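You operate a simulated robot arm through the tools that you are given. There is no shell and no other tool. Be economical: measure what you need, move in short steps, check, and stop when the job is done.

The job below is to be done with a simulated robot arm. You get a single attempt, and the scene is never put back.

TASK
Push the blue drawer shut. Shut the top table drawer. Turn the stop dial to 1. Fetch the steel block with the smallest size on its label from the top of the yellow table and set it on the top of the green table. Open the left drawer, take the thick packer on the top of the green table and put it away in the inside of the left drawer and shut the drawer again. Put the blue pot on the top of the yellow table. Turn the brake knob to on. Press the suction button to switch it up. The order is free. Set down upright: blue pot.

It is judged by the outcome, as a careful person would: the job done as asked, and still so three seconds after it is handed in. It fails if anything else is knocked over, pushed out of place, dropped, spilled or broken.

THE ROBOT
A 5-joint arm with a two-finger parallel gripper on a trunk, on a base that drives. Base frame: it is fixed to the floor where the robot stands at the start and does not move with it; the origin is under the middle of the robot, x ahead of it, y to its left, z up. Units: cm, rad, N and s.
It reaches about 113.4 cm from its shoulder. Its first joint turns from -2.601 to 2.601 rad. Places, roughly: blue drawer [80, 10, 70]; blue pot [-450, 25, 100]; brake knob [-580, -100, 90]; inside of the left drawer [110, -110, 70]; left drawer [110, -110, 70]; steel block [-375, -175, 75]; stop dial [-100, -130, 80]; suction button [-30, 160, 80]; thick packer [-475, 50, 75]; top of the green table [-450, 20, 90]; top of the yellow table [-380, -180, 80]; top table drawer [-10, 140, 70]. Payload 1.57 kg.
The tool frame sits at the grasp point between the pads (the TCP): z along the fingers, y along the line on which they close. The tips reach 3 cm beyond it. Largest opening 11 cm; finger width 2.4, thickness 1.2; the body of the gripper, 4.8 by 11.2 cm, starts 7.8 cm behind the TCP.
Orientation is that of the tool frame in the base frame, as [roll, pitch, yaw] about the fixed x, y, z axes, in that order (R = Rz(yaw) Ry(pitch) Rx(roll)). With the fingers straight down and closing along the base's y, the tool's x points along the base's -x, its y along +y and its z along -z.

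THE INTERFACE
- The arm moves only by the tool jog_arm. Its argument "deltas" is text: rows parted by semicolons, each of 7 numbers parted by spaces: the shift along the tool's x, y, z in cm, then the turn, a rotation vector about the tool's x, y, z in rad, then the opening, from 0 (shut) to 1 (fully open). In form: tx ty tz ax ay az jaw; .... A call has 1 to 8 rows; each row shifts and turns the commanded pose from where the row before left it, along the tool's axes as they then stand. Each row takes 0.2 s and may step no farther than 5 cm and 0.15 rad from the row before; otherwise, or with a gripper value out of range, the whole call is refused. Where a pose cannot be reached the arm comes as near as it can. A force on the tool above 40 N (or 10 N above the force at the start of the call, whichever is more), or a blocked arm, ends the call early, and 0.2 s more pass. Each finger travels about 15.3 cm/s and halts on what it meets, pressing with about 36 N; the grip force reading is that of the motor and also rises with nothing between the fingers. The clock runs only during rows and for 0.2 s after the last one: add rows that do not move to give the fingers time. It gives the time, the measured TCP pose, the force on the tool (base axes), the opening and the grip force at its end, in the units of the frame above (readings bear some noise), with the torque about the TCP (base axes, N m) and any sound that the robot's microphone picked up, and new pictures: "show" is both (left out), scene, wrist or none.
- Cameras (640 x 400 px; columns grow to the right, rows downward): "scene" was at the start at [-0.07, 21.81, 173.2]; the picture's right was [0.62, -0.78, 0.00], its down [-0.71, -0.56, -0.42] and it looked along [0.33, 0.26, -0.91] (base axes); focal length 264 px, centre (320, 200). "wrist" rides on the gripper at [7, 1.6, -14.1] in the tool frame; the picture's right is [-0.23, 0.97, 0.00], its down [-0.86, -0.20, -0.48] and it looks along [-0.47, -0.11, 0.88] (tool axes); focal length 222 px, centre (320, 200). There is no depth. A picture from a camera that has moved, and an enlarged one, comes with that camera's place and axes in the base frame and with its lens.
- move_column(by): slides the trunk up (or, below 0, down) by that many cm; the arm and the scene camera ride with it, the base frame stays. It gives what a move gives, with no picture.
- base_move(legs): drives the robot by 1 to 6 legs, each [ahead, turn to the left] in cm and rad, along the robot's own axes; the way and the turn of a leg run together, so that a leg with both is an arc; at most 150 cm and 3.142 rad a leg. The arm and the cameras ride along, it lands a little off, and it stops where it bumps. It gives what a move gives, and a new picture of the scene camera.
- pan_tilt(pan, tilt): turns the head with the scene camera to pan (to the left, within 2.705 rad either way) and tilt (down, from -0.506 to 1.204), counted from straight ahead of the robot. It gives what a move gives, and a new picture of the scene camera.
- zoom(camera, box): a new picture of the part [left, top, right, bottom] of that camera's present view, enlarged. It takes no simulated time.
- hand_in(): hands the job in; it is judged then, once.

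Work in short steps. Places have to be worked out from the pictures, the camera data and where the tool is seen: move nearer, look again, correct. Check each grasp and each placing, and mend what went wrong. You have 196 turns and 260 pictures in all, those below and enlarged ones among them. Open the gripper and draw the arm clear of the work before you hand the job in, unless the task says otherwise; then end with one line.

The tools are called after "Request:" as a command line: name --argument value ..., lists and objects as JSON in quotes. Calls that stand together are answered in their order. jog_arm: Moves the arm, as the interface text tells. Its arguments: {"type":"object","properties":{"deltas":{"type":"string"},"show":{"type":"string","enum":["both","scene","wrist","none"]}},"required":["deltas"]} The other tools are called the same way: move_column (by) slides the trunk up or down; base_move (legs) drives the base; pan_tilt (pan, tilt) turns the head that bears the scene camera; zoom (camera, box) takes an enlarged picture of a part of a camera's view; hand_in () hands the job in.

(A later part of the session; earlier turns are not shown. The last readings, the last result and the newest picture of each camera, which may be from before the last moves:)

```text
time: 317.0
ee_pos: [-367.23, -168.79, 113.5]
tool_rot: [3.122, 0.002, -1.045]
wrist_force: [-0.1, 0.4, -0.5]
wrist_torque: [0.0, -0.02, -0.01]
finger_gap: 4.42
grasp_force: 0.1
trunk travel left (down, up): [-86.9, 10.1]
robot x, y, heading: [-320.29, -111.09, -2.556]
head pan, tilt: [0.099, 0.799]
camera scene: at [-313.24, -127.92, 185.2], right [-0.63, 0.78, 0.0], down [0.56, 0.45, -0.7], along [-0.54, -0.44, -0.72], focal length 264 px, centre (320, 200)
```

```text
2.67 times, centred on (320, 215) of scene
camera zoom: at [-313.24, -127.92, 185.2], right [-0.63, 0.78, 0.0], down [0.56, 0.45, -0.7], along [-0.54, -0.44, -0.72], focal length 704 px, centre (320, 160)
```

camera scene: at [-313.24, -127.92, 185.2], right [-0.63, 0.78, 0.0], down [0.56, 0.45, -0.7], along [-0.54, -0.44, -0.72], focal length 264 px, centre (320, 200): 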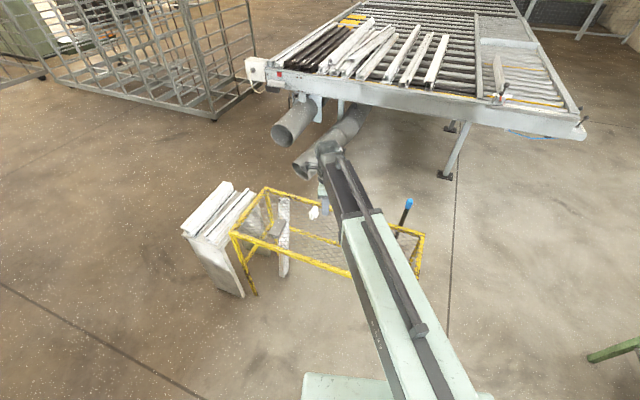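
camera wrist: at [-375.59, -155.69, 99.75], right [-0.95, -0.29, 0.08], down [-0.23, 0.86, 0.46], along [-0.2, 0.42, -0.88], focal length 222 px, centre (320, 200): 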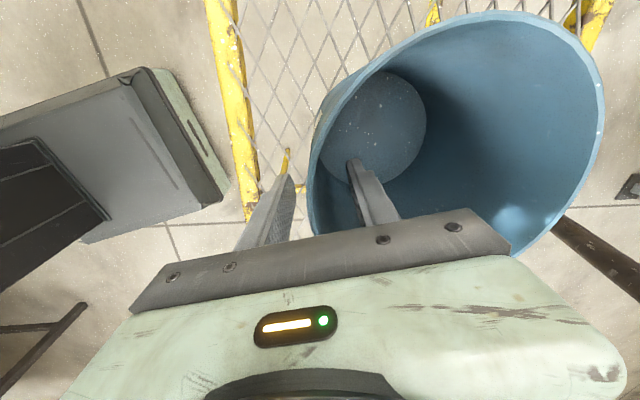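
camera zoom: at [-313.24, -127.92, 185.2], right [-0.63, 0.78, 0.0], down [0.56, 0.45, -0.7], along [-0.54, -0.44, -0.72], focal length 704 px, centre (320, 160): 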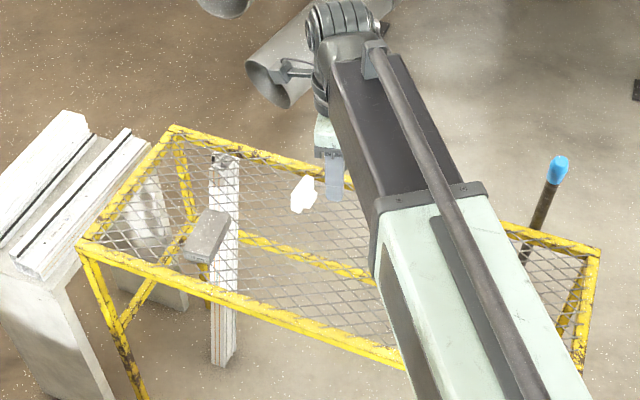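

Arm hides the pot here; I'll verify it on the way. Drive through the gap toward the roller bed corner where the brake knob should be.

Request:
base_move --legs '[[0, -1.008], [88, 0], [0, 0.48]]'

Request:
pan_tilt --pan 1.3 --tilt 0.9

Request:
pan_tilt --pan 0.1 --tilt 0.5

```text
time: 325.5
ee_pos: [-469.52, -101.82, 113.47]
tool_rot: [3.121, 0.003, -1.567]
wrist_force: [-1.4, -0.1, 0.0]
wrist_torque: [-0.03, 0.0, -0.01]
finger_gap: 4.4
grasp_force: 0.0
trunk travel left (down, up): [-86.9, 10.1]
robot x, y, heading: [-399.89, -74.66, -3.087]
head pan, tilt: [0.099, 0.799]
camera scene: at [-402.42, -92.49, 185.2], right [-0.16, 0.99, 0.0], down [0.71, 0.11, -0.7], along [-0.69, -0.11, -0.72], focal length 264 px, centre (320, 200)
```

scene: 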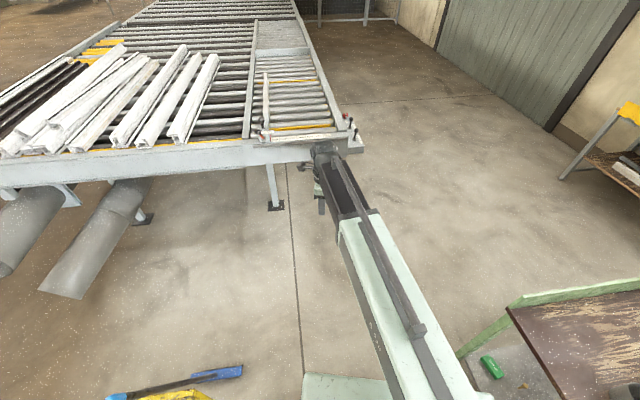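

```text
time: 326.9
ee_pos: [-469.52, -101.87, 113.6]
tool_rot: [3.122, 0.0, -1.568]
wrist_force: [0.0, -1.0, -1.2]
wrist_torque: [0.01, 0.02, 0.02]
finger_gap: 4.41
grasp_force: 0.1
trunk travel left (down, up): [-86.9, 10.1]
robot x, y, heading: [-399.76, -74.17, -3.09]
head pan, tilt: [1.3, 0.901]
camera scene: at [-396.07, -98.56, 184.42], right [-0.98, 0.21, 0.0], down [0.17, 0.77, -0.62], along [-0.13, -0.61, -0.78], focal length 264 px, centre (320, 200)
```

scene: 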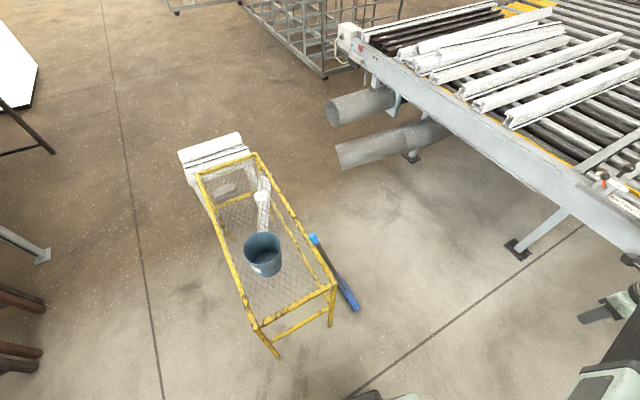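

```text
time: 328.3
ee_pos: [-469.52, -101.79, 113.63]
tool_rot: [3.121, 0.002, -1.568]
wrist_force: [-0.6, 0.6, -0.2]
wrist_torque: [0.02, -0.03, -0.03]
finger_gap: 4.42
grasp_force: 0.0
trunk travel left (down, up): [-86.9, 10.1]
robot x, y, heading: [-399.89, -74.53, -3.087]
head pan, tilt: [0.099, 0.499]
camera scene: at [-403.45, -92.61, 187.8], right [-0.16, 0.99, 0.0], down [0.47, 0.07, -0.88], along [-0.87, -0.14, -0.48], focal length 264 px, centre (320, 200)
```

scene: 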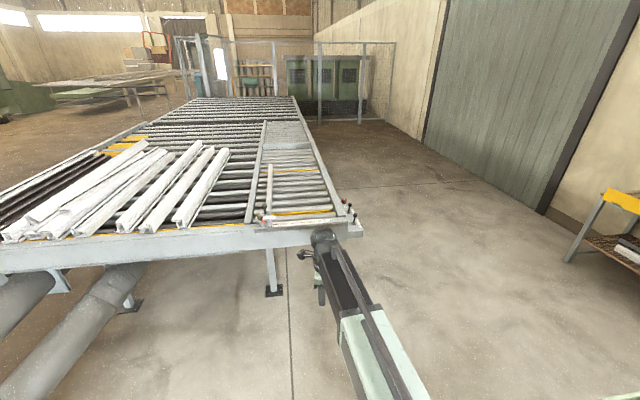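

The pot stands upright on the mesh. Zoom in at the roller-bed corner for the brake knob.

Request:
zoom --camera "scene" --box '[240, 175, 400, 275]'

```text
4.00 times, centred on (320, 225) of scene
camera zoom: at [-403.45, -92.61, 187.8], right [-0.16, 0.99, 0.0], down [0.47, 0.07, -0.88], along [-0.87, -0.14, -0.48], focal length 1055 px, centre (320, 100)
```

zoom: 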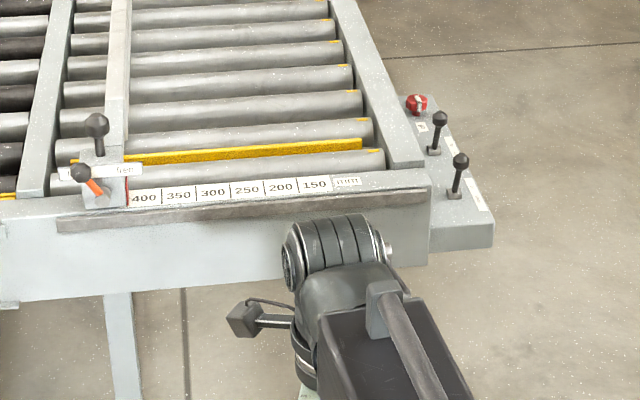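

The red knob on the bed's north side plate at ≈(-573,-101) is the brake candidate. Drive closer.

Request:
base_move --legs '[[0, -0.12], [108, 0], [0, 0.58]]'

Request:
pan_tilt --pan 0.15 --tilt 0.85

```text
time: 336.0
ee_pos: [-556.76, -124.8, 113.66]
tool_rot: [3.123, 0.002, -1.091]
wrist_force: [1.1, -0.6, 0.0]
wrist_torque: [0.01, 0.04, 0.0]
finger_gap: 4.4
grasp_force: 0.0
trunk travel left (down, up): [-86.9, 10.1]
robot x, y, heading: [-507.87, -67.88, -2.613]
head pan, tilt: [0.099, 0.499]
camera scene: at [-502.66, -85.76, 187.8], right [-0.59, 0.81, 0.0], down [0.39, 0.28, -0.88], along [-0.71, -0.51, -0.48], focal length 264 px, centre (320, 200)
```

scene: 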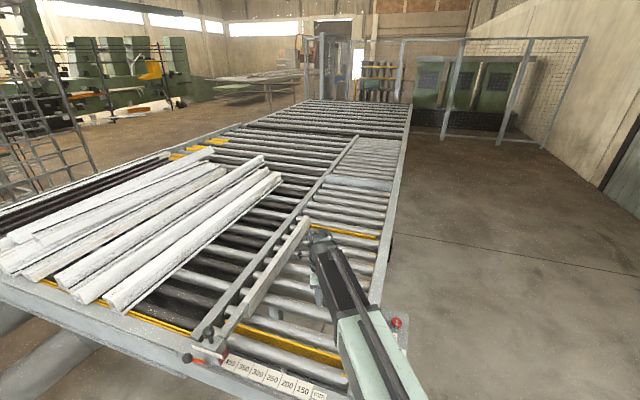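

```text
time: 336.9
ee_pos: [-556.81, -124.66, 113.52]
tool_rot: [3.123, 0.002, -1.089]
wrist_force: [-0.2, 0.4, -0.4]
wrist_torque: [0.0, -0.01, -0.01]
finger_gap: 4.4
grasp_force: 0.0
trunk travel left (down, up): [-86.9, 10.1]
robot x, y, heading: [-508.05, -67.64, -2.611]
head pan, tilt: [0.15, 0.85]
camera scene: at [-501.55, -85.36, 184.81], right [-0.63, 0.78, 0.0], down [0.59, 0.47, -0.66], along [-0.52, -0.41, -0.75], focal length 264 px, centre (320, 200)
```

scene: 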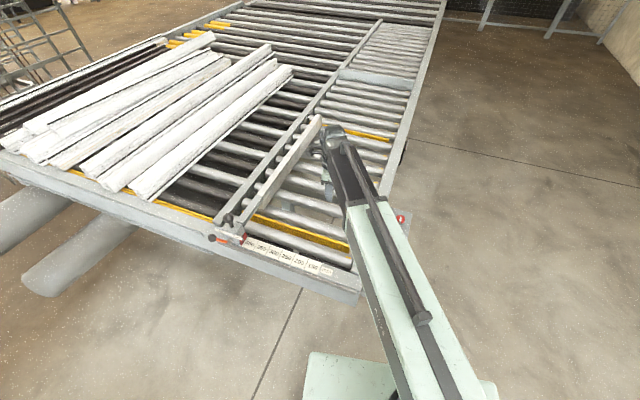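

Knob triangulated at ≈(-578.8,-101.7,92). Swing the tool above it (tips at z≈110) and look down.

Request:
jog_arm --deltas "-4.37 1.26 0 0 0 0 0.5; -4.37 1.26 0 0 0 0 0.5; -4.37 1.26 0 0 0 0 0.5; -4.37 1.26 0 0 0 0 0.5; -4.37 1.26 0 0 0 0 0.5; -4.37 1.26 0 0 0 0 0.5; -4.37 1.26 0 0 0 0 0.5" --show "wrist"

Request:
zoom --camera "wrist" --box '[240, 60, 400, 160]'

```text
time: 338.4
ee_pos: [-578.81, -101.82, 113.6]
tool_rot: [3.122, 0.002, -1.09]
wrist_force: [0.0, 0.7, 0.8]
wrist_torque: [0.01, -0.03, 0.02]
finger_gap: 5.48
grasp_force: 0.1
trunk travel left (down, up): [-86.9, 10.1]
robot x, y, heading: [-507.93, -67.74, -2.614]
head pan, tilt: [0.15, 0.85]
camera wrist: at [-576.79, -108.79, 127.61], right [-0.97, -0.25, 0.02], down [-0.21, 0.85, 0.48], along [-0.14, 0.46, -0.88], focal length 222 px, centre (320, 200)
```

wrist: 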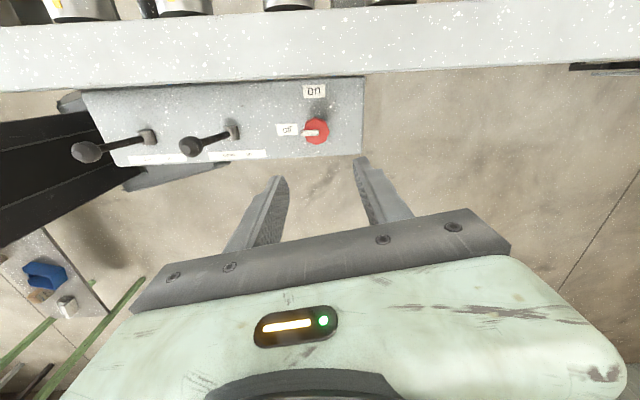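

```text
4.00 times, centred on (320, 110) of wrist
camera zoom: at [-576.79, -108.79, 127.61], right [-0.97, -0.25, 0.02], down [-0.21, 0.85, 0.48], along [-0.14, 0.46, -0.88], focal length 888 px, centre (320, 560)
```

zoom: 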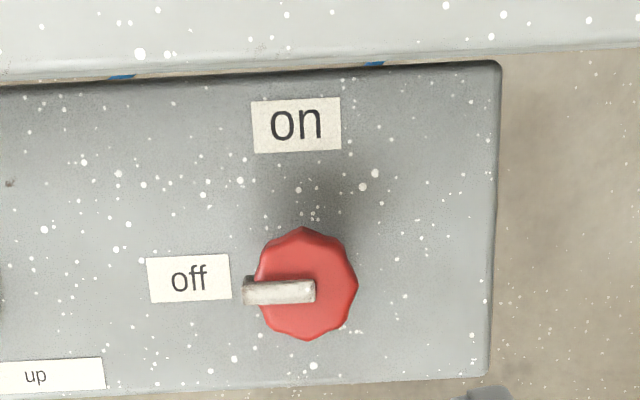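

Knob shows "off" (left) and "on" (up in this view): a 90° clockwise turn from above. Spin fingers across the pointer, and lower part way.

Request:
jog_arm --deltas "0 0 0 0 0 -0.149 0.6; 0 0 0 0 0 -0.149 0.6; 0 0 0 0 0 -0.149 0.6; 0 0 0 0 0 -0.149 0.6; 0 0 0 0 0 -0.149 0.6; 0 0 0 0 0 -0.149 0.6; 0 0 0 0 0 -0.149 0.6; 0 0 0 0 0 -0.149 0.6" --show "none"

Request:
jog_arm --deltas "0 0 0 0 0 -0.148 0.6" --show "none"

Request:
move_column --by -11

Request:
zoom --camera "wrist" --box '[160, 40, 480, 240]'

Request:
zoom --camera "scene" --box '[300, 60, 460, 160]'

```text
time: 340.2
ee_pos: [-578.82, -101.83, 113.62]
tool_rot: [3.137, 0.019, 0.106]
wrist_force: [-0.2, -0.3, 0.1]
wrist_torque: [0.0, -0.03, 0.0]
finger_gap: 6.63
grasp_force: 0.0
trunk travel left (down, up): [-86.9, 10.1]
robot x, y, heading: [-507.88, -67.98, -2.615]
head pan, tilt: [0.15, 0.85]
```

```text
time: 340.6
ee_pos: [-578.88, -101.83, 113.64]
tool_rot: [3.141, 0.022, 0.254]
wrist_force: [0.2, 0.6, -0.7]
wrist_torque: [-0.01, 0.01, 0.01]
finger_gap: 6.59
grasp_force: 0.0
trunk travel left (down, up): [-86.9, 10.1]
robot x, y, heading: [-507.83, -68.07, -2.614]
head pan, tilt: [0.15, 0.85]
```

```text
time: 342.1
ee_pos: [-578.82, -101.74, 102.71]
tool_rot: [3.141, 0.019, 0.251]
wrist_force: [-0.7, 0.5, -0.3]
wrist_torque: [0.01, -0.01, 0.0]
finger_gap: 6.61
grasp_force: 0.0
trunk travel left (down, up): [-75.9, 21.1]
robot x, y, heading: [-507.96, -67.76, -2.614]
head pan, tilt: [0.15, 0.85]
```

```text
2.00 times, centred on (320, 140) of wrist
camera zoom: at [-571.49, -101.68, 116.48], right [0.02, -1.0, 0.01], down [-0.87, -0.02, 0.49], along [-0.49, -0.02, -0.87], focal length 444 px, centre (320, 320)
```

zoom: 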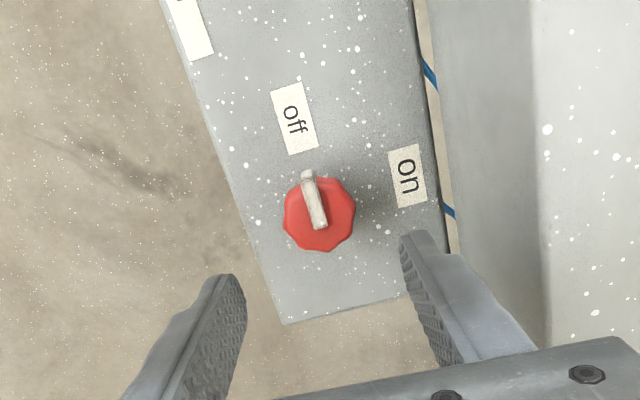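

```text
4.00 times, centred on (380, 110) of scene
camera zoom: at [-501.54, -85.33, 173.81], right [-0.63, 0.78, 0.0], down [0.59, 0.47, -0.66], along [-0.51, -0.41, -0.75], focal length 1055 px, centre (80, 560)
```

zoom: 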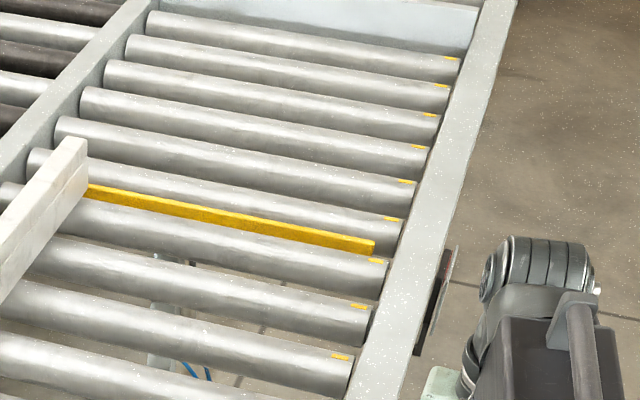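

Knob top ≈ z 92.4, diameter ≈4 cm, centred. Lower to straddle it.

Request:
jog_arm --deltas "0 0.25 0 0 0 0 0.6" --show "none"

Request:
move_column --by -7

Request:
zoom --camera "wrist" --box '[160, 40, 480, 240]'

```text
time: 342.5
ee_pos: [-578.7, -102.06, 102.61]
tool_rot: [3.139, 0.021, 0.25]
wrist_force: [-0.3, 0.4, -0.3]
wrist_torque: [0.02, 0.03, 0.03]
finger_gap: 6.64
grasp_force: 0.2
trunk travel left (down, up): [-75.9, 21.1]
robot x, y, heading: [-507.85, -67.88, -2.617]
head pan, tilt: [0.15, 0.85]
```

```text
time: 343.6
ee_pos: [-578.7, -102.04, 95.63]
tool_rot: [3.139, 0.019, 0.251]
wrist_force: [-0.2, -0.4, 0.5]
wrist_torque: [0.0, -0.03, -0.01]
finger_gap: 6.6
grasp_force: 0.1
trunk travel left (down, up): [-68.9, 28.1]
robot x, y, heading: [-507.59, -67.84, -2.613]
head pan, tilt: [0.15, 0.85]
```

```text
2.00 times, centred on (320, 140) of wrist
camera zoom: at [-571.45, -101.92, 109.48], right [0.02, -1.0, 0.01], down [-0.87, -0.02, 0.49], along [-0.49, -0.02, -0.87], focal length 444 px, centre (320, 320)
```

zoom: 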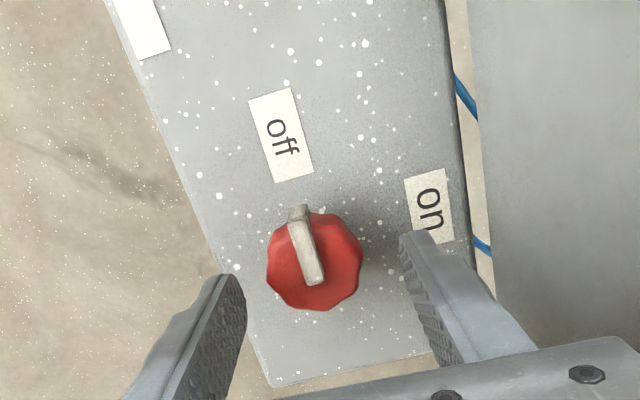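

Plate is at z≈89.8; lower 1.9 cm so the tips sit just above it, then close on the knob.

Request:
move_column --by -1.9

Request:
jog_arm --deltas "0 0 0 0 0 0 0.45; 0 0 0 0 0 0 0.3; 0 0 0 0 0 0 0.2; 0 0 0 0 0 0 0.2" --show "wrist"

```text
time: 344.2
ee_pos: [-578.74, -102.11, 93.75]
tool_rot: [3.139, 0.019, 0.25]
wrist_force: [-0.2, -1.2, 0.1]
wrist_torque: [0.02, 0.04, 0.0]
finger_gap: 6.56
grasp_force: 0.0
trunk travel left (down, up): [-67.0, 30.0]
robot x, y, heading: [-507.82, -67.92, -2.615]
head pan, tilt: [0.15, 0.85]
```

```text
time: 345.2
ee_pos: [-578.75, -101.91, 93.62]
tool_rot: [3.14, 0.02, 0.248]
wrist_force: [-0.8, 13.2, -4.1]
wrist_torque: [0.55, 0.16, -0.02]
finger_gap: 3.93
grasp_force: 44.7
trunk travel left (down, up): [-67.0, 30.0]
robot x, y, heading: [-507.6, -67.92, -2.608]
head pan, tilt: [0.15, 0.85]
camera wrist: at [-571.51, -101.78, 107.58], right [0.02, -1.0, 0.01], down [-0.87, -0.02, 0.49], along [-0.49, -0.02, -0.87], focal length 222 px, centre (320, 200)
```

wrist: 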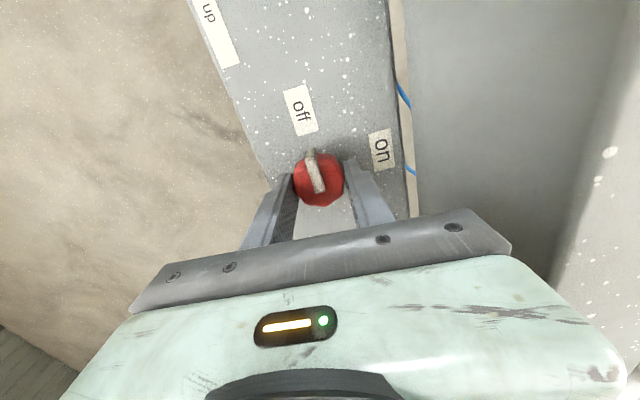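

Gripped (3.9 cm). Turn clockwise 90°.

Request:
jog_arm --deltas "0 0 0 0 0 0.14 0.2; 0 0 0 0 0 0.14 0.2; 0 0 0 0 0 0.14 0.2; 0 0 0 0 0 0.14 0.2; 0 0 0 0 0 0.14 0.2; 0 0 0 0 0 0.14 0.2; 0 0 0 0 0 0.14 0.2; 0 0 0 0 0 0.14 0.2" --show "none"

Request:
jog_arm --deltas "0 0 0 0 0 0.14 0.2; 0 0 0 0 0 0.14 0.2; 0 0 0 0 0 0.14 0.2; 0 0 0 0 0 0.03 0.2" --show "wrist"

```text
time: 346.6
ee_pos: [-578.68, -101.61, 93.66]
tool_rot: [3.134, 0.015, -0.576]
wrist_force: [2.3, 6.4, -5.0]
wrist_torque: [0.84, 0.08, 0.03]
finger_gap: 3.93
grasp_force: 45.0
trunk travel left (down, up): [-67.0, 30.0]
robot x, y, heading: [-507.63, -68.33, -2.615]
head pan, tilt: [0.15, 0.85]
stopped in row 7: the force on the tool passed its limit at 41 N (the readings are from after the stop); the commanded pose is now the measured one
```

```text
time: 347.6
ee_pos: [-578.67, -101.32, 93.73]
tool_rot: [3.127, 0.01, -1.03]
wrist_force: [17.0, 24.8, -18.4]
wrist_torque: [1.21, 0.27, 0.07]
finger_gap: 3.94
grasp_force: 44.6
trunk travel left (down, up): [-67.0, 30.0]
robot x, y, heading: [-507.83, -68.33, -2.615]
head pan, tilt: [0.15, 0.85]
camera wrist: at [-576.38, -108.51, 107.7], right [-0.95, -0.31, 0.01], down [-0.26, 0.84, 0.48], along [-0.16, 0.46, -0.88], focal length 222 px, centre (320, 200)
```

wrist: 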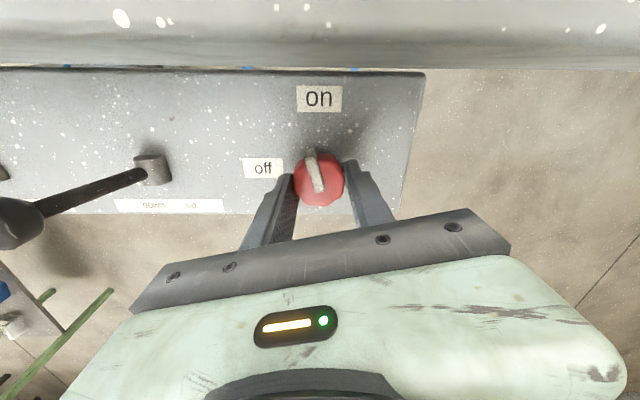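

Rotated 1.28 rad so far; finish the remaining ~0.29.

Request:
jog_arm --deltas "0 0 0 0 0 0.15 0.2; 0 0 0 0 0 0.14 0.2" --show "wrist"

Request:
zoom --camera "wrist" --box '[240, 70, 400, 220]'

```text
time: 348.2
ee_pos: [-578.6, -101.53, 93.8]
tool_rot: [3.132, 0.004, -1.321]
wrist_force: [22.7, 29.7, -23.9]
wrist_torque: [0.95, -0.26, 0.1]
finger_gap: 3.94
grasp_force: 44.8
trunk travel left (down, up): [-67.0, 30.0]
robot x, y, heading: [-507.72, -67.94, -2.617]
head pan, tilt: [0.15, 0.85]
camera wrist: at [-578.38, -108.84, 107.75], right [-1.0, -0.02, 0.01], down [-0.01, 0.88, 0.48], along [-0.02, 0.48, -0.88], focal length 222 px, centre (320, 200)
```

wrist: 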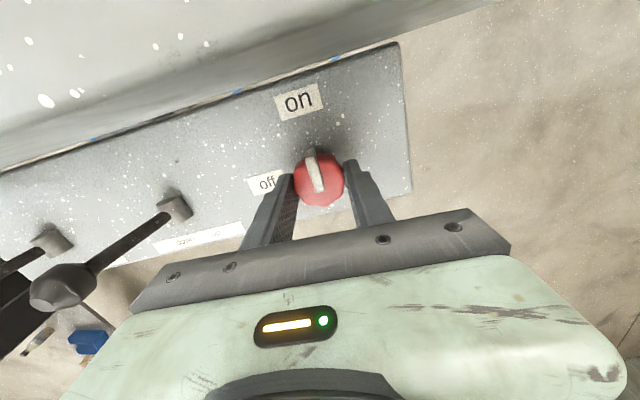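

```text
2.67 times, centred on (320, 145) of wrist
camera zoom: at [-578.38, -108.84, 107.75], right [-1.0, -0.02, 0.01], down [-0.01, 0.88, 0.48], along [-0.02, 0.48, -0.88], focal length 592 px, centre (320, 347)
```

zoom: 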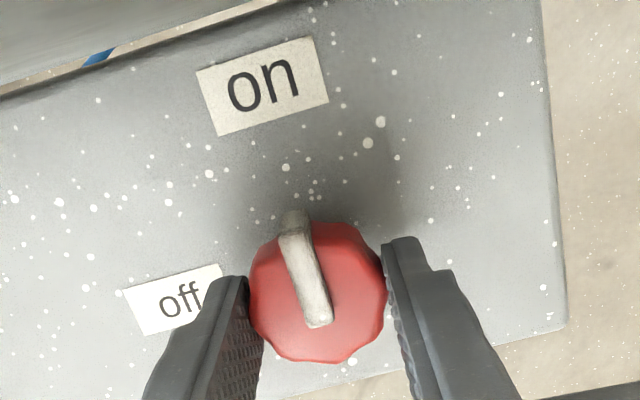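

Pointer aims at "on". Release and rise.

Request:
jog_arm --deltas "0 0 0 0 0 0 0.45; 0 0 0 0 0 0 0.55" --show "none"

Request:
move_column --by 20

Request:
zoom --camera "wrist" --box '[200, 40, 440, 190]'

```text
time: 348.8
ee_pos: [-578.75, -101.74, 93.71]
tool_rot: [3.124, 0.003, -1.318]
wrist_force: [-0.1, 0.3, -0.3]
wrist_torque: [-0.02, -0.04, 0.03]
finger_gap: 6.05
grasp_force: 0.1
trunk travel left (down, up): [-67.0, 30.0]
robot x, y, heading: [-507.99, -67.86, -2.622]
head pan, tilt: [0.15, 0.85]
```

```text
time: 351.0
ee_pos: [-578.7, -101.87, 113.68]
tool_rot: [3.125, 0.003, -1.317]
wrist_force: [0.4, 0.0, -0.4]
wrist_torque: [0.02, 0.02, -0.01]
finger_gap: 6.04
grasp_force: 0.0
trunk travel left (down, up): [-87.0, 10.0]
robot x, y, heading: [-507.84, -67.78, -2.614]
head pan, tilt: [0.15, 0.85]
```

```text
2.67 times, centred on (320, 115) of wrist
camera zoom: at [-578.46, -109.08, 127.7], right [-1.0, -0.02, 0.02], down [-0.01, 0.88, 0.48], along [-0.03, 0.48, -0.88], focal length 592 px, centre (320, 427)
```

zoom: 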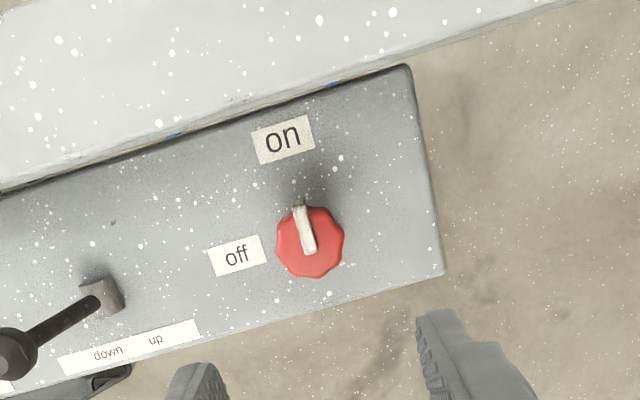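

Brake is on. Return to the front of the green table for the packer (reverse through the gap).

Request:
base_move --legs '[[0, -0.49], [-108, 0], [0, -1.78], [130, 0], [0, 1.85]]'

Request:
pan_tilt --pan 0.1 --tilt 0.9

```text
time: 364.1
ee_pos: [-378.99, 28.54, 113.7]
tool_rot: [3.125, 0.005, 2.719]
wrist_force: [-0.2, 0.0, 0.2]
wrist_torque: [-0.02, -0.04, -0.01]
finger_gap: 6.03
grasp_force: 0.1
trunk travel left (down, up): [-87.0, 10.0]
robot x, y, heading: [-399.68, -47.37, 1.414]
head pan, tilt: [0.15, 0.85]
stopped in leg 4: the robot was blocked; the commanded pose is now the measured one
camera scene: at [-417.06, -41.48, 184.9], right [1.0, -0.01, 0.0], down [-0.01, -0.75, -0.66], along [0.01, 0.66, -0.75], focal length 264 px, centre (320, 200)
```

scene: 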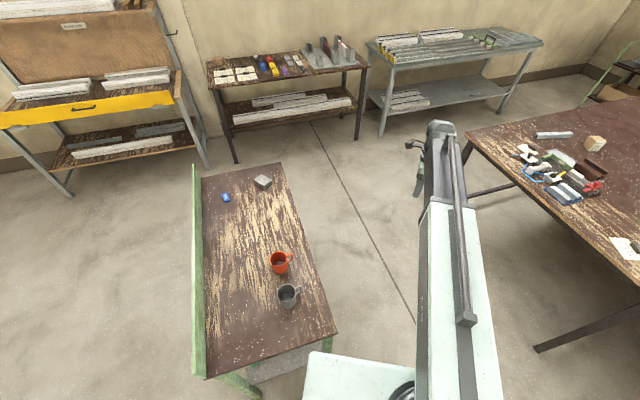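

```text
time: 364.7
ee_pos: [-378.98, 28.51, 113.67]
tool_rot: [3.127, 0.004, 2.718]
wrist_force: [-1.8, 0.2, 0.7]
wrist_torque: [0.02, 0.02, 0.05]
finger_gap: 6.02
grasp_force: 0.1
trunk travel left (down, up): [-87.0, 10.0]
robot x, y, heading: [-399.7, -47.07, 1.412]
head pan, tilt: [0.099, 0.901]
camera scene: at [-416.65, -41.71, 184.52], right [1.0, -0.06, 0.0], down [-0.05, -0.78, -0.62], along [0.04, 0.62, -0.78], focal length 264 px, centre (320, 200)
```

scene: 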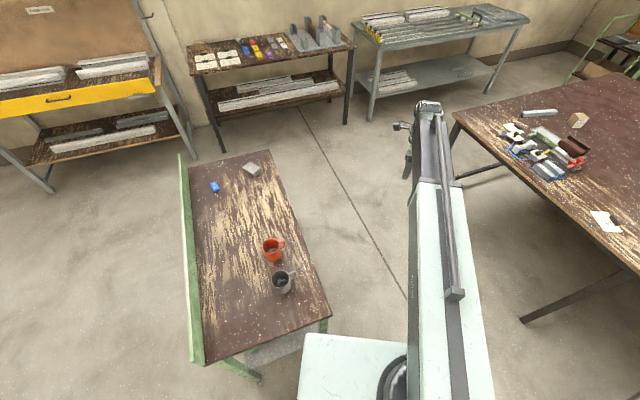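

The base touched the table's leg; nothing fell. Back off and go around with more clearance.

Request:
base_move --legs '[[-20, 0], [0, -0.777], [48, 0], [0, 1.07], [96, 0], [0, 1.54]]'

Request:
pan_tilt --pan 0.1 --tilt 0.9

```text
time: 381.9
ee_pos: [-454.58, 58.29, 113.7]
tool_rot: [3.126, 0.002, -1.747]
wrist_force: [-0.3, 0.0, 0.0]
wrist_torque: [0.04, 0.0, -0.01]
finger_gap: 6.04
grasp_force: 0.0
trunk travel left (down, up): [-87.0, 10.0]
robot x, y, heading: [-376.23, 59.38, -3.053]
head pan, tilt: [0.099, 0.901]
camera scene: at [-377.62, 41.6, 184.51], right [-0.18, 0.98, 0.0], down [0.77, 0.15, -0.62], along [-0.61, -0.11, -0.78], focal length 264 px, centre (320, 200)
```

scene: 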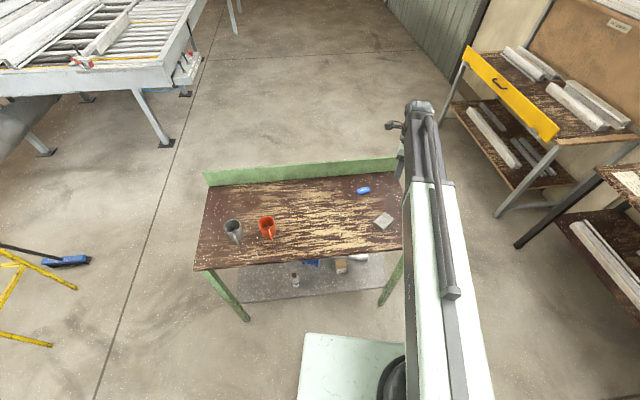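

```text
time: 382.5
ee_pos: [-454.6, 58.42, 113.69]
tool_rot: [3.128, 0.004, -1.747]
wrist_force: [-0.1, -0.7, -0.2]
wrist_torque: [-0.01, 0.03, 0.02]
finger_gap: 6.05
grasp_force: 0.1
trunk travel left (down, up): [-87.0, 10.0]
robot x, y, heading: [-375.78, 59.73, -3.054]
head pan, tilt: [0.099, 0.901]
camera scene: at [-377.56, 41.64, 184.52], right [-0.18, 0.98, 0.0], down [0.77, 0.14, -0.62], along [-0.61, -0.12, -0.78], focal length 264 px, centre (320, 200)
```

scene: 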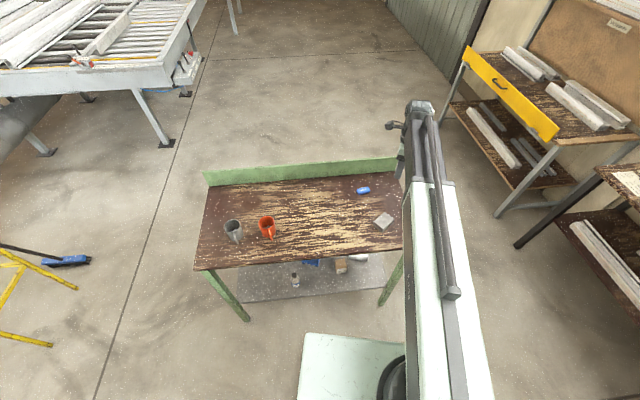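

Move above the packer (≈(-465,47)) and look down.

Request:
jog_arm --deltas "3.26 2.06 0 0 0 0 0.6; 3.26 2.06 0 0 0 0 0.6; 3.26 2.06 0 0 0 0 0.6; 3.26 2.06 0 0 0 0 0.6" --show "none"

Request:
move_column --by -10

Request:
zoom --camera "wrist" --box '[0, 0, 640, 400]'

```text
time: 383.5
ee_pos: [-465.06, 46.97, 113.72]
tool_rot: [3.126, 0.003, -1.747]
wrist_force: [0.2, -0.1, 0.2]
wrist_torque: [0.03, 0.03, -0.03]
finger_gap: 6.62
grasp_force: 0.0
trunk travel left (down, up): [-87.0, 10.0]
robot x, y, heading: [-376.18, 59.56, -3.053]
head pan, tilt: [0.099, 0.901]
```

```text
time: 384.8
ee_pos: [-464.95, 46.93, 103.75]
tool_rot: [3.124, 0.002, -1.747]
wrist_force: [-0.5, 0.0, 0.3]
wrist_torque: [0.0, -0.02, -0.01]
finger_gap: 6.61
grasp_force: 0.1
trunk travel left (down, up): [-77.0, 20.0]
robot x, y, heading: [-375.97, 59.48, -3.052]
head pan, tilt: [0.099, 0.901]
```

```text
1.00 times, centred on (320, 200) of wrist (not enlarged: the box is as wide or as high as the picture)
camera zoom: at [-467.69, 40.1, 117.71], right [-0.92, 0.39, 0.02], down [0.35, 0.8, 0.48], along [0.18, 0.45, -0.88], focal length 222 px, centre (320, 200)
```

zoom: 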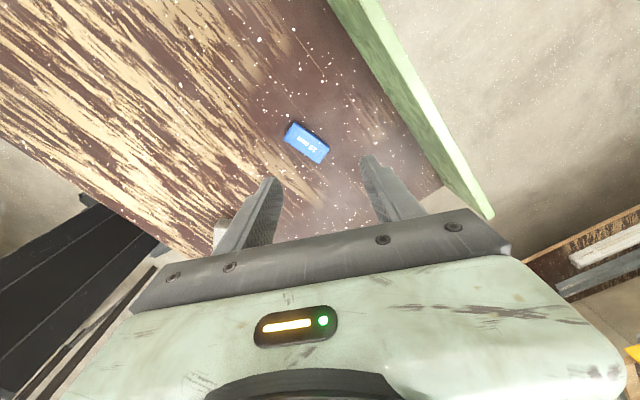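

Packer centre ≈(-463.1,46.9); align the fingers across its short side and lower.

Request:
jog_arm --deltas "-0.3 -1.8 0 0 0 0 0.6; 0 0 0 0 0 -0.13 0.6; 0 0 0 0 0 -0.13 0.6; 0 0 0 0 0 -0.13 0.6; 0 0 0 0 0 -0.13 0.6; 0 0 0 0 0 -0.13 0.6; 0 0 0 0 0 -0.12 0.6" --show "none"

Request:
move_column --by -12

Request:
zoom --camera "wrist" --box '[160, 40, 480, 240]'

```text
time: 386.4
ee_pos: [-463.18, 46.93, 103.62]
tool_rot: [3.134, 0.013, -0.974]
wrist_force: [-1.0, 0.3, 0.3]
wrist_torque: [0.0, 0.01, 0.02]
finger_gap: 6.59
grasp_force: 0.1
trunk travel left (down, up): [-77.0, 20.0]
robot x, y, heading: [-376.31, 59.53, -3.053]
head pan, tilt: [0.099, 0.901]
```

```text
time: 387.9
ee_pos: [-463.22, 46.97, 91.59]
tool_rot: [3.132, 0.012, -0.978]
wrist_force: [0.4, -0.1, 0.1]
wrist_torque: [0.0, -0.01, -0.01]
finger_gap: 6.6
grasp_force: 0.0
trunk travel left (down, up): [-65.0, 32.0]
robot x, y, heading: [-375.81, 59.5, -3.057]
head pan, tilt: [0.099, 0.901]
```

```text
2.00 times, centred on (320, 140) of wrist
camera zoom: at [-460.49, 39.96, 105.62], right [-0.93, -0.36, 0.01], down [-0.31, 0.82, 0.49], along [-0.18, 0.45, -0.87], focal length 444 px, centre (320, 320)
```

zoom: 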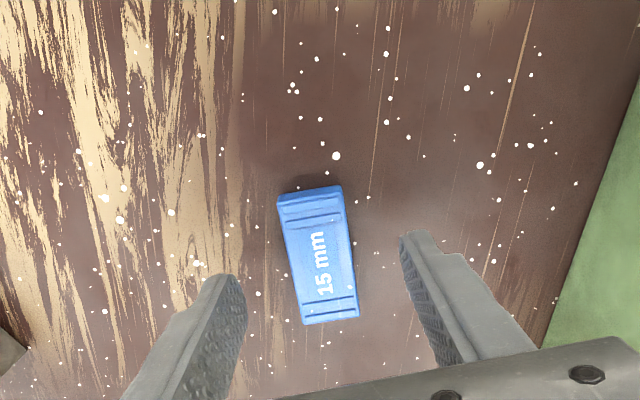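

Small spin correction, then lower stepwise.

Request:
jog_arm --deltas "0 0 0 0 0 -0.13 0.6" --show "none"

Request:
move_column --by -2.6

Request:
move_column --by -0.4

Request:
zoom --camera "wrist" --box '[160, 90, 480, 290]'

```text
time: 388.3
ee_pos: [-463.2, 46.96, 91.73]
tool_rot: [3.135, 0.016, -0.846]
wrist_force: [0.2, -0.6, 1.4]
wrist_torque: [-0.02, -0.01, -0.04]
finger_gap: 6.59
grasp_force: 0.0
trunk travel left (down, up): [-65.0, 32.0]
robot x, y, heading: [-376.17, 59.63, -3.056]
head pan, tilt: [0.099, 0.901]
```

```text
time: 389.0
ee_pos: [-463.09, 46.94, 88.97]
tool_rot: [3.135, 0.015, -0.846]
wrist_force: [0.2, 0.0, 0.2]
wrist_torque: [-0.06, 0.03, -0.02]
finger_gap: 6.58
grasp_force: 0.2
trunk travel left (down, up): [-62.4, 34.6]
robot x, y, heading: [-376.11, 59.43, -3.059]
head pan, tilt: [0.099, 0.901]
```

```text
time: 389.5
ee_pos: [-463.1, 46.97, 89.0]
tool_rot: [3.132, 0.019, -0.845]
wrist_force: [-1.0, -1.5, 30.9]
wrist_torque: [0.42, -1.02, -0.12]
finger_gap: 6.33
grasp_force: 0.1
trunk travel left (down, up): [-62.1, 34.9]
robot x, y, heading: [-376.05, 59.92, -3.057]
head pan, tilt: [0.099, 0.901]
stopped: the force on the tool passed its limit at 43 N (the readings are from after the stop); the commanded pose is now the measured one
```

```text
2.00 times, centred on (320, 190) of wrist
camera zoom: at [-459.5, 40.44, 102.94], right [-0.88, -0.47, 0.01], down [-0.41, 0.77, 0.49], along [-0.24, 0.43, -0.87], focal length 444 px, centre (320, 220)
```

zoom: 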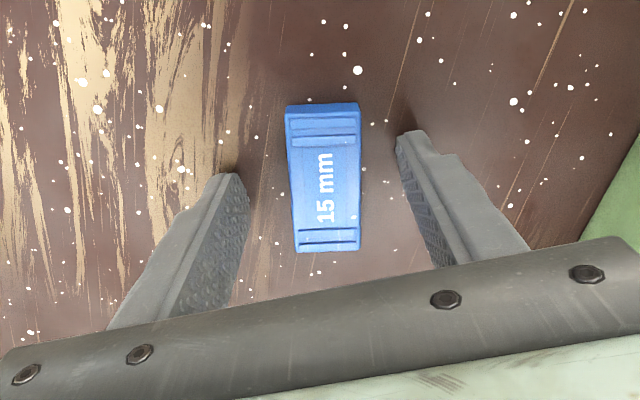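

Tips touch the table (z=86). Rise 0.3 cm and close on the packer.

Request:
move_column --by 0.5

Request:
jog_arm --deltas "0 0 0 0 0 0 0.4; 0 0 0 0 0 0 0.2; 0 0 0 0 0 0 0.1; 0 0 0 0 0 0 0.1" --show "wrist"

```text
time: 390.1
ee_pos: [-463.37, 46.94, 89.26]
tool_rot: [3.133, 0.017, -0.847]
wrist_force: [0.5, 0.1, -0.3]
wrist_torque: [0.01, -0.04, 0.01]
finger_gap: 6.59
grasp_force: 0.1
trunk travel left (down, up): [-62.6, 34.4]
robot x, y, heading: [-376.1, 59.55, -3.055]
head pan, tilt: [0.099, 0.901]
```

```text
time: 391.1
ee_pos: [-463.22, 46.98, 89.27]
tool_rot: [3.133, 0.018, -0.846]
wrist_force: [-0.3, -0.6, -0.1]
wrist_torque: [0.0, 0.03, 0.01]
finger_gap: 2.61
grasp_force: 35.6
trunk travel left (down, up): [-62.6, 34.4]
robot x, y, heading: [-375.92, 59.57, -3.054]
head pan, tilt: [0.099, 0.901]
camera wrist: at [-459.71, 40.42, 103.18], right [-0.88, -0.47, 0.01], down [-0.41, 0.77, 0.49], along [-0.24, 0.43, -0.87], focal length 222 px, centre (320, 200)
```

wrist: 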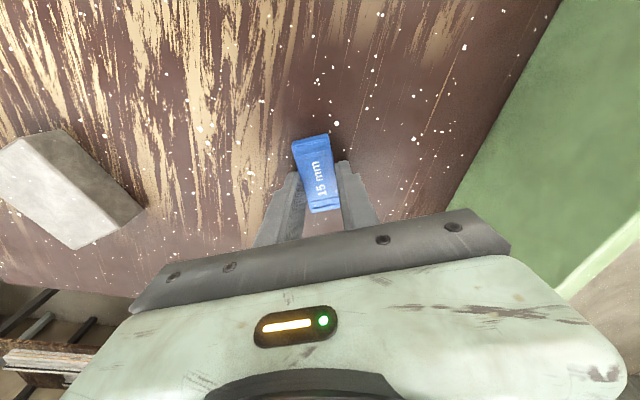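

Packer gripped (2.6 cm). Lift, retract and start the drive back.

Request:
move_column --by 26

Request:
jog_arm --deltas "2.4 -3.69 0 0 0 0 0.1; 2.4 -3.69 0 0 0 0 0.1; 2.4 -3.69 0 0 0 0 0.1; 2.4 -3.69 0 0 0 0 0.1; 2.4 -3.69 0 0 0 0 0.1" --show "wrist"

Request:
base_move --legs '[[0, -1.612], [88, 0], [0, -1.31]]'

```text
time: 393.7
ee_pos: [-463.32, 47.15, 115.24]
tool_rot: [3.135, 0.018, -0.846]
wrist_force: [0.6, 0.0, 0.3]
wrist_torque: [0.0, -0.02, 0.0]
finger_gap: 2.61
grasp_force: 35.9
trunk travel left (down, up): [-88.6, 8.4]
robot x, y, heading: [-375.83, 59.68, -3.056]
head pan, tilt: [0.099, 0.901]
```

```text
time: 394.9
ee_pos: [-441.45, 50.18, 115.27]
tool_rot: [3.136, 0.018, -0.847]
wrist_force: [0.1, 0.0, -0.5]
wrist_torque: [0.04, -0.01, -0.03]
finger_gap: 2.62
grasp_force: 36.3
out of reach, approached as far as the arm can: row 4
trunk travel left (down, up): [-88.6, 8.4]
robot x, y, heading: [-375.78, 59.6, -3.058]
head pan, tilt: [0.099, 0.901]
camera wrist: at [-437.8, 43.65, 129.21], right [-0.88, -0.47, 0.01], down [-0.41, 0.77, 0.49], along [-0.24, 0.43, -0.87], focal length 222 px, centre (320, 200)
```

wrist: 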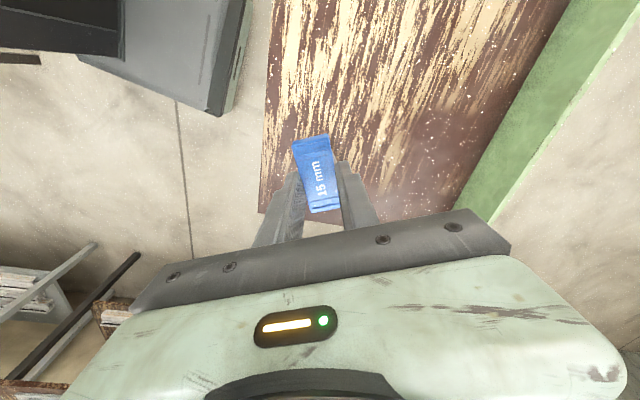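

```text
time: 406.8
ee_pos: [-319.04, 171.72, 115.26]
tool_rot: [3.135, 0.02, 2.516]
wrist_force: [-0.6, -0.2, 0.2]
wrist_torque: [0.03, 0.01, -0.07]
finger_gap: 2.64
grasp_force: 35.8
trunk travel left (down, up): [-88.6, 8.4]
robot x, y, heading: [-381.02, 149.9, 0.319]
head pan, tilt: [0.099, 0.901]
camera scene: at [-383.9, 167.57, 186.11], right [0.41, -0.91, 0.0], down [-0.72, -0.32, -0.62], along [0.57, 0.25, -0.78], focal length 264 px, centre (320, 200)
```

scene: 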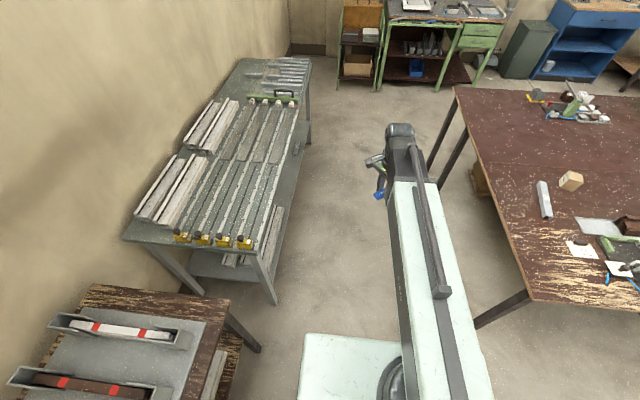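

Clear corridor. Continue through it and back toward the left drawer.

Request:
base_move --legs '[[0, -0.02], [150, 0], [50, 0], [0, -0.575], [87, 0], [0, -0.94]]'

```text
time: 425.3
ee_pos: [-82.81, 123.55, 115.08]
tool_rot: [3.135, 0.017, 0.972]
wrist_force: [-0.3, 0.3, 0.1]
wrist_torque: [0.01, 0.02, 0.03]
finger_gap: 2.64
grasp_force: 35.2
trunk travel left (down, up): [-88.6, 8.4]
robot x, y, heading: [-104.84, 185.79, -1.214]
head pan, tilt: [0.099, 0.901]
camera scene: at [-87.08, 188.87, 186.11], right [-0.9, -0.44, 0.0], down [-0.34, 0.71, -0.62], along [0.27, -0.56, -0.78], focal length 264 px, centre (320, 200)
```

scene: 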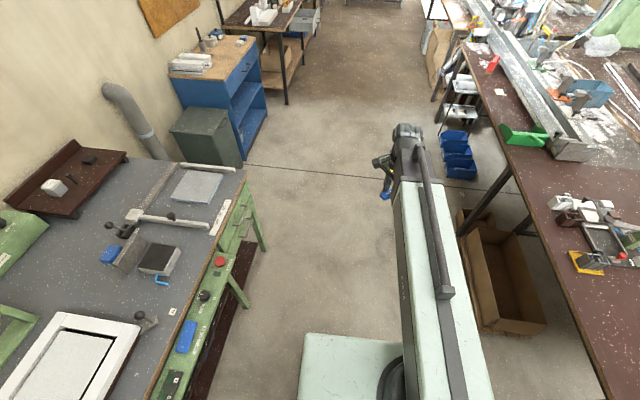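

Request:
base_move --legs '[[0, -0.01], [120, 0], [120, 0], [106, 0], [0, 1.52]]'

Request:
pan_tilt --pan -0.1 --tilt 0.85

```text
time: 446.1
ee_pos: [75.97, -120.71, 115.36]
tool_rot: [3.134, 0.018, 2.486]
wrist_force: [-0.5, -0.6, -0.5]
wrist_torque: [-0.03, 0.04, 0.0]
finger_gap: 2.6
grasp_force: 35.3
trunk travel left (down, up): [-88.6, 8.4]
robot x, y, heading: [13.09, -140.92, 0.287]
head pan, tilt: [0.099, 0.901]
camera scene: at [11.08, -123.14, 186.09], right [0.38, -0.93, 0.0], down [-0.73, -0.3, -0.62], along [0.58, 0.23, -0.78], focal length 264 px, centre (320, 200)
```

scene: 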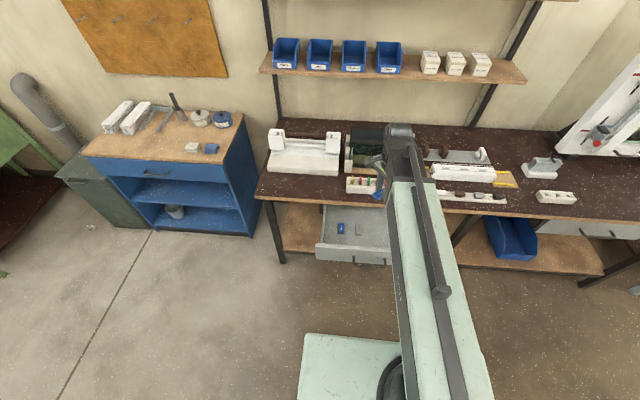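

```text
time: 446.9
ee_pos: [76.0, -120.89, 115.28]
tool_rot: [3.134, 0.017, 2.486]
wrist_force: [0.6, 0.2, -0.3]
wrist_torque: [-0.02, 0.01, 0.03]
finger_gap: 2.62
grasp_force: 35.9
trunk travel left (down, up): [-88.6, 8.4]
robot x, y, heading: [13.18, -141.05, 0.293]
head pan, tilt: [-0.099, 0.85]
camera scene: at [11.82, -124.67, 186.49], right [0.19, -0.98, 0.0], down [-0.74, -0.14, -0.66], along [0.65, 0.12, -0.75], focal length 264 px, centre (320, 200)
```

scene: 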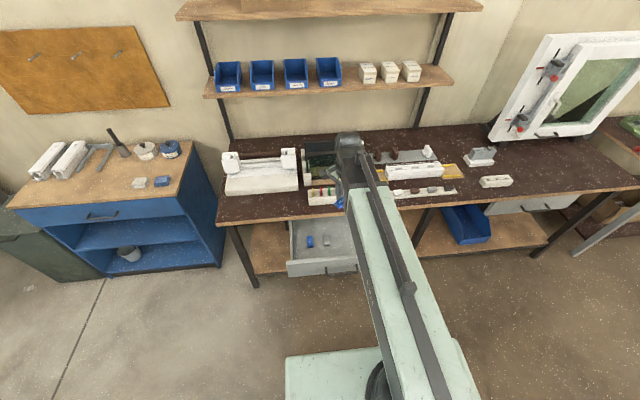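

Request:
zoom --camera "scene" --box '[270, 190, 430, 290]'

Request:
zoom --camera "wrist" --box '[0, 0, 640, 400]'

```text
4.00 times, centred on (350, 240) of scene
camera zoom: at [11.82, -124.67, 186.49], right [0.19, -0.98, 0.0], down [-0.74, -0.14, -0.66], along [0.65, 0.12, -0.75], focal length 1055 px, centre (200, 40)
```

zoom: 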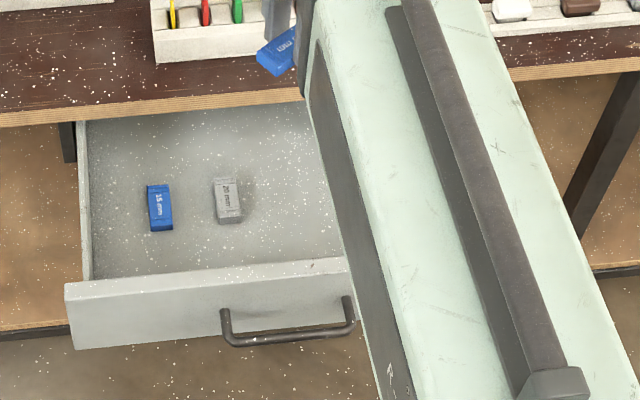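

```text
1.00 times, centred on (320, 200) of wrist (not enlarged: the box is as wide or as high as the picture)
camera zoom: at [71.16, -115.42, 129.19], right [0.77, 0.63, 0.01], down [0.55, -0.68, 0.49], along [0.32, -0.37, -0.87], focal length 222 px, centre (320, 200)
```

zoom: 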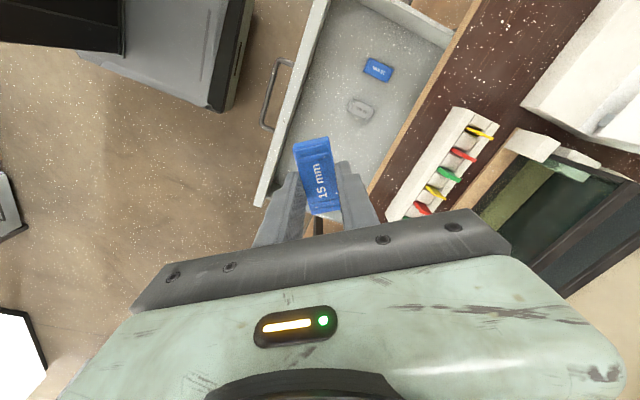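

The drawer holds two other packers; its right-centre is free. Spin the fingers lateral and move above (83.5,-126), then lower partly.

Request:
jog_arm --deltas "0 0 0 0 0 -0.136 0.1; 0 0 0 0 0 -0.136 0.1; 0 0 0 0 0 -0.136 0.1; 0 0 0 0 0 -0.136 0.1; 0 0 0 0 0 -0.136 0.1; 0 0 0 0 0 -0.136 0.1; 0 0 0 0 0 -0.136 0.1" --show "none"

Request:
jog_arm --deltas "-2.85 -3.53 0 0 0 0 0.1; -2.85 -3.53 0 0 0 0 0.1" --show "none"

Request:
move_column --by -26

Request:
zoom --camera "wrist" --box '[0, 0, 640, 400]'

```text
time: 448.5
ee_pos: [76.02, -120.83, 115.38]
tool_rot: [-3.131, 0.016, -2.842]
wrist_force: [0.3, -0.7, -0.3]
wrist_torque: [0.01, 0.01, 0.03]
finger_gap: 2.64
grasp_force: 35.6
trunk travel left (down, up): [-88.6, 8.4]
robot x, y, heading: [13.2, -141.18, 0.289]
head pan, tilt: [-0.099, 0.85]
```

```text
time: 449.1
ee_pos: [83.64, -125.98, 115.19]
tool_rot: [-3.132, 0.016, -2.846]
wrist_force: [0.7, -0.3, 0.0]
wrist_torque: [0.01, -0.01, 0.03]
finger_gap: 2.61
grasp_force: 36.6
trunk travel left (down, up): [-88.6, 8.4]
robot x, y, heading: [13.36, -140.94, 0.286]
head pan, tilt: [-0.099, 0.85]
```

```text
time: 451.7
ee_pos: [83.64, -125.76, 89.3]
tool_rot: [-3.13, 0.016, -2.847]
wrist_force: [0.2, -0.1, 0.5]
wrist_torque: [-0.02, -0.02, 0.02]
finger_gap: 2.65
grasp_force: 35.7
trunk travel left (down, up): [-62.6, 34.4]
robot x, y, heading: [13.16, -141.44, 0.291]
head pan, tilt: [-0.099, 0.85]
```

```text
1.00 times, centred on (320, 200) of wrist (not enlarged: the box is as wide or as high as the picture)
camera zoom: at [76.02, -126.44, 103.17], right [-0.07, 1.0, -0.01], down [0.87, 0.06, 0.49], along [0.49, 0.03, -0.87], focal length 222 px, centre (320, 200)
```

zoom: 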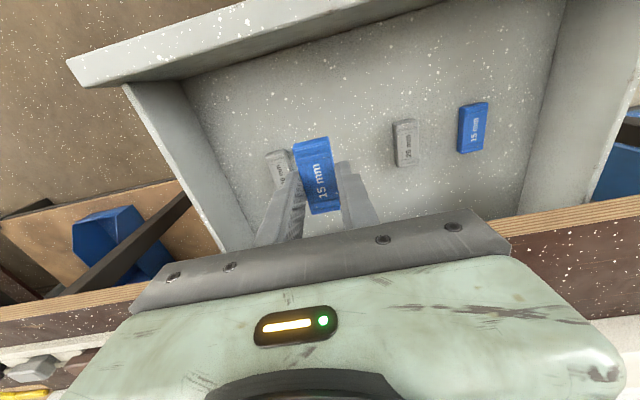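

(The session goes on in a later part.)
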